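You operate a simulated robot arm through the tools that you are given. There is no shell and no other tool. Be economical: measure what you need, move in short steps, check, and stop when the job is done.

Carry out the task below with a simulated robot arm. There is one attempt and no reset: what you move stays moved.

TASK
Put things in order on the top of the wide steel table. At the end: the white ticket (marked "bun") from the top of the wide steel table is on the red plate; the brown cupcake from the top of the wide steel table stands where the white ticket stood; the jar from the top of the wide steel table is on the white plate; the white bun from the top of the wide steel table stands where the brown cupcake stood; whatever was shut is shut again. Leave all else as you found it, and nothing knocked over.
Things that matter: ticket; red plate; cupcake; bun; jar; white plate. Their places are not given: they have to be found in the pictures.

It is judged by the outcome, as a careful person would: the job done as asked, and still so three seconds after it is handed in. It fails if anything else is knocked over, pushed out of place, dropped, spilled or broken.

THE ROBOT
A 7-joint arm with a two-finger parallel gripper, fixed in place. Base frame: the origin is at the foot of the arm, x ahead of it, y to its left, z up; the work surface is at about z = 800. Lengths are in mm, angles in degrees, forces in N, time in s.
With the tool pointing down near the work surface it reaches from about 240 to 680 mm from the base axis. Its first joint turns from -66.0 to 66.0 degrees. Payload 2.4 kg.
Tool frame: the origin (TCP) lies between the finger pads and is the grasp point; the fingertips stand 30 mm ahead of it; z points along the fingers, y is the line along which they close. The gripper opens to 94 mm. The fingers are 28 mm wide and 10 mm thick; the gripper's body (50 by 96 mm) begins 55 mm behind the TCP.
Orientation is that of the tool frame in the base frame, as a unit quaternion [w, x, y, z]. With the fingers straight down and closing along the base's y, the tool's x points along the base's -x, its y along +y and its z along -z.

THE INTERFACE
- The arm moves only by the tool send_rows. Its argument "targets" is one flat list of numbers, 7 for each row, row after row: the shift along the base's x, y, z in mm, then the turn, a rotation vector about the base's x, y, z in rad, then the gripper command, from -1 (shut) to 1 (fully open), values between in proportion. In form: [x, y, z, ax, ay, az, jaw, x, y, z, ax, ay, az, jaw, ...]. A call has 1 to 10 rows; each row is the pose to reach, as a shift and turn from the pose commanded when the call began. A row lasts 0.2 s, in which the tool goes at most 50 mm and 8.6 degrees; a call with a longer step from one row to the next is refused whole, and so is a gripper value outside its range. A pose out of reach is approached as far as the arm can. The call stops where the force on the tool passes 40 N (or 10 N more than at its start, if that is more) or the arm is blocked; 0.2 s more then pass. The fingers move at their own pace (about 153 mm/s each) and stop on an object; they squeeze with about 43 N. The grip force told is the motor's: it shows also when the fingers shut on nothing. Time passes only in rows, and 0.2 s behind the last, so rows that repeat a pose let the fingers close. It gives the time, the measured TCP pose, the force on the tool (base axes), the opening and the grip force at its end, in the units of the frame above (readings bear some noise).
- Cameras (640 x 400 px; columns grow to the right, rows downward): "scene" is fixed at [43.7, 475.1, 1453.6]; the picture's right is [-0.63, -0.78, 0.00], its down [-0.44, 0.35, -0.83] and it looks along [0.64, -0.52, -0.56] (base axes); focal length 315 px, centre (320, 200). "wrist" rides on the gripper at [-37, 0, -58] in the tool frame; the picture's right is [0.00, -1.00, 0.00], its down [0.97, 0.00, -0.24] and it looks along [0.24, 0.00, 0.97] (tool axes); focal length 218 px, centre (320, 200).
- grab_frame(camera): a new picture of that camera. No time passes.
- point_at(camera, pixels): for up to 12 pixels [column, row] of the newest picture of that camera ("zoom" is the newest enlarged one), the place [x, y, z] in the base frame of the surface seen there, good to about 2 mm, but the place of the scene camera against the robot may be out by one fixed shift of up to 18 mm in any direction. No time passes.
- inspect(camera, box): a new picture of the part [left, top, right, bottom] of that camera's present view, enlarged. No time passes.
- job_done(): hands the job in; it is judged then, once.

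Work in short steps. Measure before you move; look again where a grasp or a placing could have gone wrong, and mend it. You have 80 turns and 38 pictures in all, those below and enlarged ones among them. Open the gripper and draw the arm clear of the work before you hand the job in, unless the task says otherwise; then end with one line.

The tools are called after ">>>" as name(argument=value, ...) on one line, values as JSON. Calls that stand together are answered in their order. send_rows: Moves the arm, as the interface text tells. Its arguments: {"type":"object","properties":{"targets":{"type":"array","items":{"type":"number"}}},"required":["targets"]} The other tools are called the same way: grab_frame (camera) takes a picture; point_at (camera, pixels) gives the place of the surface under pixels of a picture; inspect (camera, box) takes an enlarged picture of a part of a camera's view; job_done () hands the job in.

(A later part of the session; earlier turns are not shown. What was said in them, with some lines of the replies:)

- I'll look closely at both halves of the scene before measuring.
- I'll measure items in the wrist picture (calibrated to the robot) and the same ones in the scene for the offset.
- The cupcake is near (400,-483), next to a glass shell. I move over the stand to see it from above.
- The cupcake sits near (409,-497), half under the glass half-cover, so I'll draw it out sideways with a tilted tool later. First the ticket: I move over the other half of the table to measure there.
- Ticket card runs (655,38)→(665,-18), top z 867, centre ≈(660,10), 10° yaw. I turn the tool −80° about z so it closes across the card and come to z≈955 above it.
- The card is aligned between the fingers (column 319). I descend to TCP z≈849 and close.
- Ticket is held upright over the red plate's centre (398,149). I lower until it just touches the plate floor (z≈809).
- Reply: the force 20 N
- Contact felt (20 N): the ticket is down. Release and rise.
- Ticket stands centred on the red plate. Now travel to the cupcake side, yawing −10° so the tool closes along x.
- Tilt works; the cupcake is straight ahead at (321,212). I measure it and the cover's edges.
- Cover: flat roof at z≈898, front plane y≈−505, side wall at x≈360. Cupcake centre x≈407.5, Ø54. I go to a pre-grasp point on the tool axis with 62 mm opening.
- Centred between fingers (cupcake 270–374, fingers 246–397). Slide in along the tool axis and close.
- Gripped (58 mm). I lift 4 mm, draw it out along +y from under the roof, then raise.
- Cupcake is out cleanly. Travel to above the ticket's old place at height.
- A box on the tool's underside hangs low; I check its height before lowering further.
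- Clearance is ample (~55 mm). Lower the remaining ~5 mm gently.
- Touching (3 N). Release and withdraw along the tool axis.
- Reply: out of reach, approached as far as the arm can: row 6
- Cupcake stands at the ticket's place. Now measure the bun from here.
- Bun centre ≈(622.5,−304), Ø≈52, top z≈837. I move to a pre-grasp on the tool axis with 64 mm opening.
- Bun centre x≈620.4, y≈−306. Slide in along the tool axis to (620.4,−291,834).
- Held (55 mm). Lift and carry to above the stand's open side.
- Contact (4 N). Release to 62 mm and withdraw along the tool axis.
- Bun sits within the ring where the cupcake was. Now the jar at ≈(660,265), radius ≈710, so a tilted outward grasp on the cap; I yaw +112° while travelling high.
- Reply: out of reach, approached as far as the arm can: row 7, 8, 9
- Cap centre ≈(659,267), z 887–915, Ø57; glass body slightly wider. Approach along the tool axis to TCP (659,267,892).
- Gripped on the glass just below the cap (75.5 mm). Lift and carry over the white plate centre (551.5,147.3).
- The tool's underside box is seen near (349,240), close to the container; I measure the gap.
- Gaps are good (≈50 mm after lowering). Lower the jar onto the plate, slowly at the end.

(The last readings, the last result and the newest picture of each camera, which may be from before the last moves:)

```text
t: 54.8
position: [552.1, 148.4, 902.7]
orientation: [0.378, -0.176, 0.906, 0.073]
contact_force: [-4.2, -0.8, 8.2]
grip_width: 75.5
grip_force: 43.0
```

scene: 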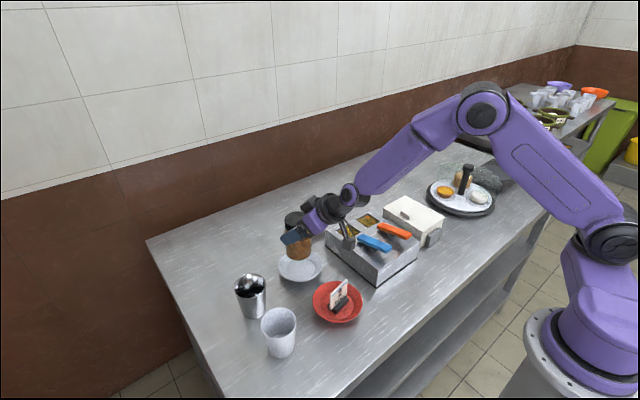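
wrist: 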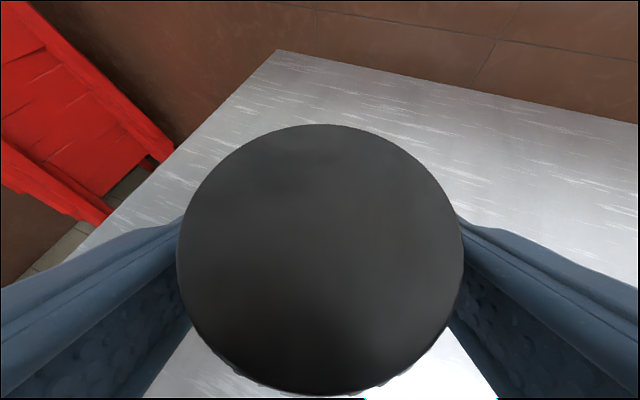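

>>> inspect(camera="scene", box=[260, 220, 340, 290])

```text
5.71 times, centred on (300, 255) of scene
```

zoom: 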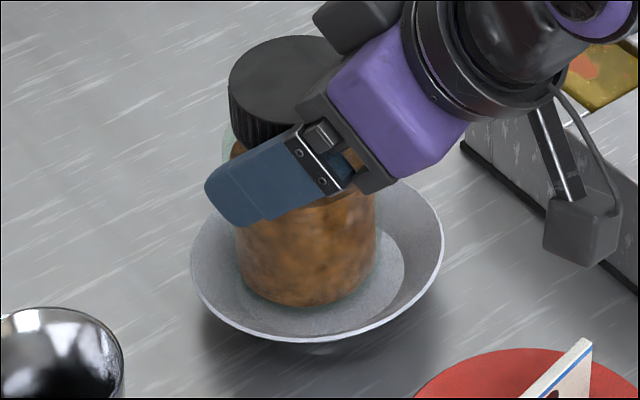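

The jar sits slightly toward +x,+y of the plate's flat (flat visible at right (405,260), and a −x push is felt). Raise 3 mm, shift (−3.5,−3.5), lower again.

>>> send_rows(targets=[0, 0, 3, 0, 0, 0, -1, -3.5, -3.5, 3, 0, 0, 0, -1, -3.5, -3.5, 1, 0, 0, 0, -1, -3.5, -3.5, -0.5, 0, 0, 0, -1, -3.5, -3.5, -0.5, 0, 0, 0, -1])

```text
t: 56.0
position: [548.1, 146.1, 901.8]
orientation: [0.376, -0.177, 0.907, 0.073]
contact_force: [-0.3, 0.6, -4.0]
grip_width: 75.4
grip_force: 42.5
```

Force shows only the jar's weight, so it's now free of the slope. Lower in 1 mm steps to the plate floor.

>>> send_rows(targets=[0, 0, -0.7, 0, 0, 0, -1, 0, 0, -1.4, 0, 0, 0, -1, 0, 0, -1.4, 0, 0, 0, -1])

```text
t: 56.8
position: [548.3, 146.2, 899.7]
orientation: [0.375, -0.176, 0.907, 0.073]
contact_force: [-0.4, -0.2, -3.4]
grip_width: 75.6
grip_force: 42.9
```

>>> send_rows(targets=[0, 0, -0.7, 0, 0, 0, -1, 0, 0, -1.2, 0, 0, 0, -1, 0, 0, -1.2, 0, 0, 0, -1])

```text
t: 57.6
position: [548.2, 146.5, 899.3]
orientation: [0.376, -0.177, 0.907, 0.073]
contact_force: [-0.9, 0.0, 0.4]
grip_width: 75.5
grip_force: 42.9
```

Weight now carried by the plate. Release and withdraw along the tool axis.

>>> send_rows(targets=[0, 0, -0.3, 0, 0, 0, -1, 0, 0, -0.3, 0, 0, 0, 0.85, 0, 0, -0.3, 0, 0, 0, 0.85, -7, -3, 7, 0, 0, 0, 0.85, -20, -8, 21, 0, 0, 0, 0.85, -40, -16, 43, 0, 0, 0, 0.85, -60, -24, 75, 0, 0, 0, 0.85, -75, -40, 110, 0, 0, 0, 0.85, -85, -60, 145, 0, 0, 0, 0.85, -90, -80, 170, 0, 0, 0, 0.85])

>>> send_rows(targets=[-10, -40, 10, 0, 0, 0, 0.85, -20, -80, 20, 0, 0, 0, 0.85, -30, -120, 20, 0, 0, 0, 0.85, -30, -160, 20, 0, 0, 0, 0.85, -30, -160, 20, 0, 0, 0, 0.85])

>>> grab_frame(camera="scene")

```text
t: 59.8
position: [458.6, 65.3, 1069.5]
orientation: [0.375, -0.176, 0.907, 0.073]
contact_force: [-0.2, -0.9, -0.9]
grip_width: 86.8
grip_force: 0.0
```

```text
t: 61.0
position: [388.4, 22.4, 1071.5]
orientation: [0.376, -0.174, 0.907, 0.07]
contact_force: [0.6, 0.7, 0.3]
grip_width: 87.1
grip_force: 0.0
out of reach, approached as far as the arm can: row 1, 2, 3, 4
```

```text
1 pictures are left
```

scene: 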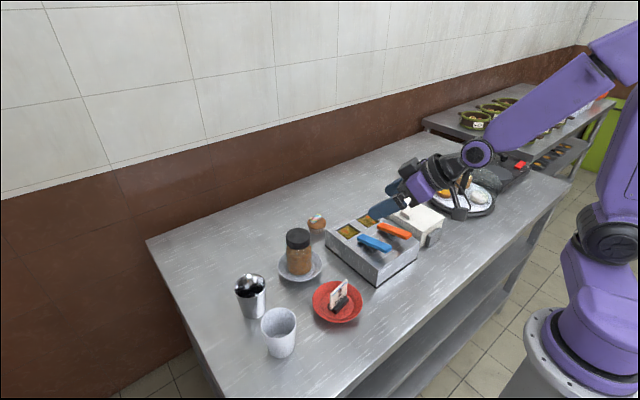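

The picture shows all four items placed and standing: ticket on the red plate (340,297), jar on the white plate (299,255), cupcake at the old ticket place (317,223), and bun on the stand (479,196). The gripper is open and clear at z≈1070, and nothing shut was opened.

>>> job_done()

```text
The job is handed in.
```

The job is done and handed in: the ticket is on the red plate, the cupcake is where the ticket stood, the bun is where the cupcake stood, and the jar is on the white plate. I opened nothing that was shut, and in the last picture everything was standing.
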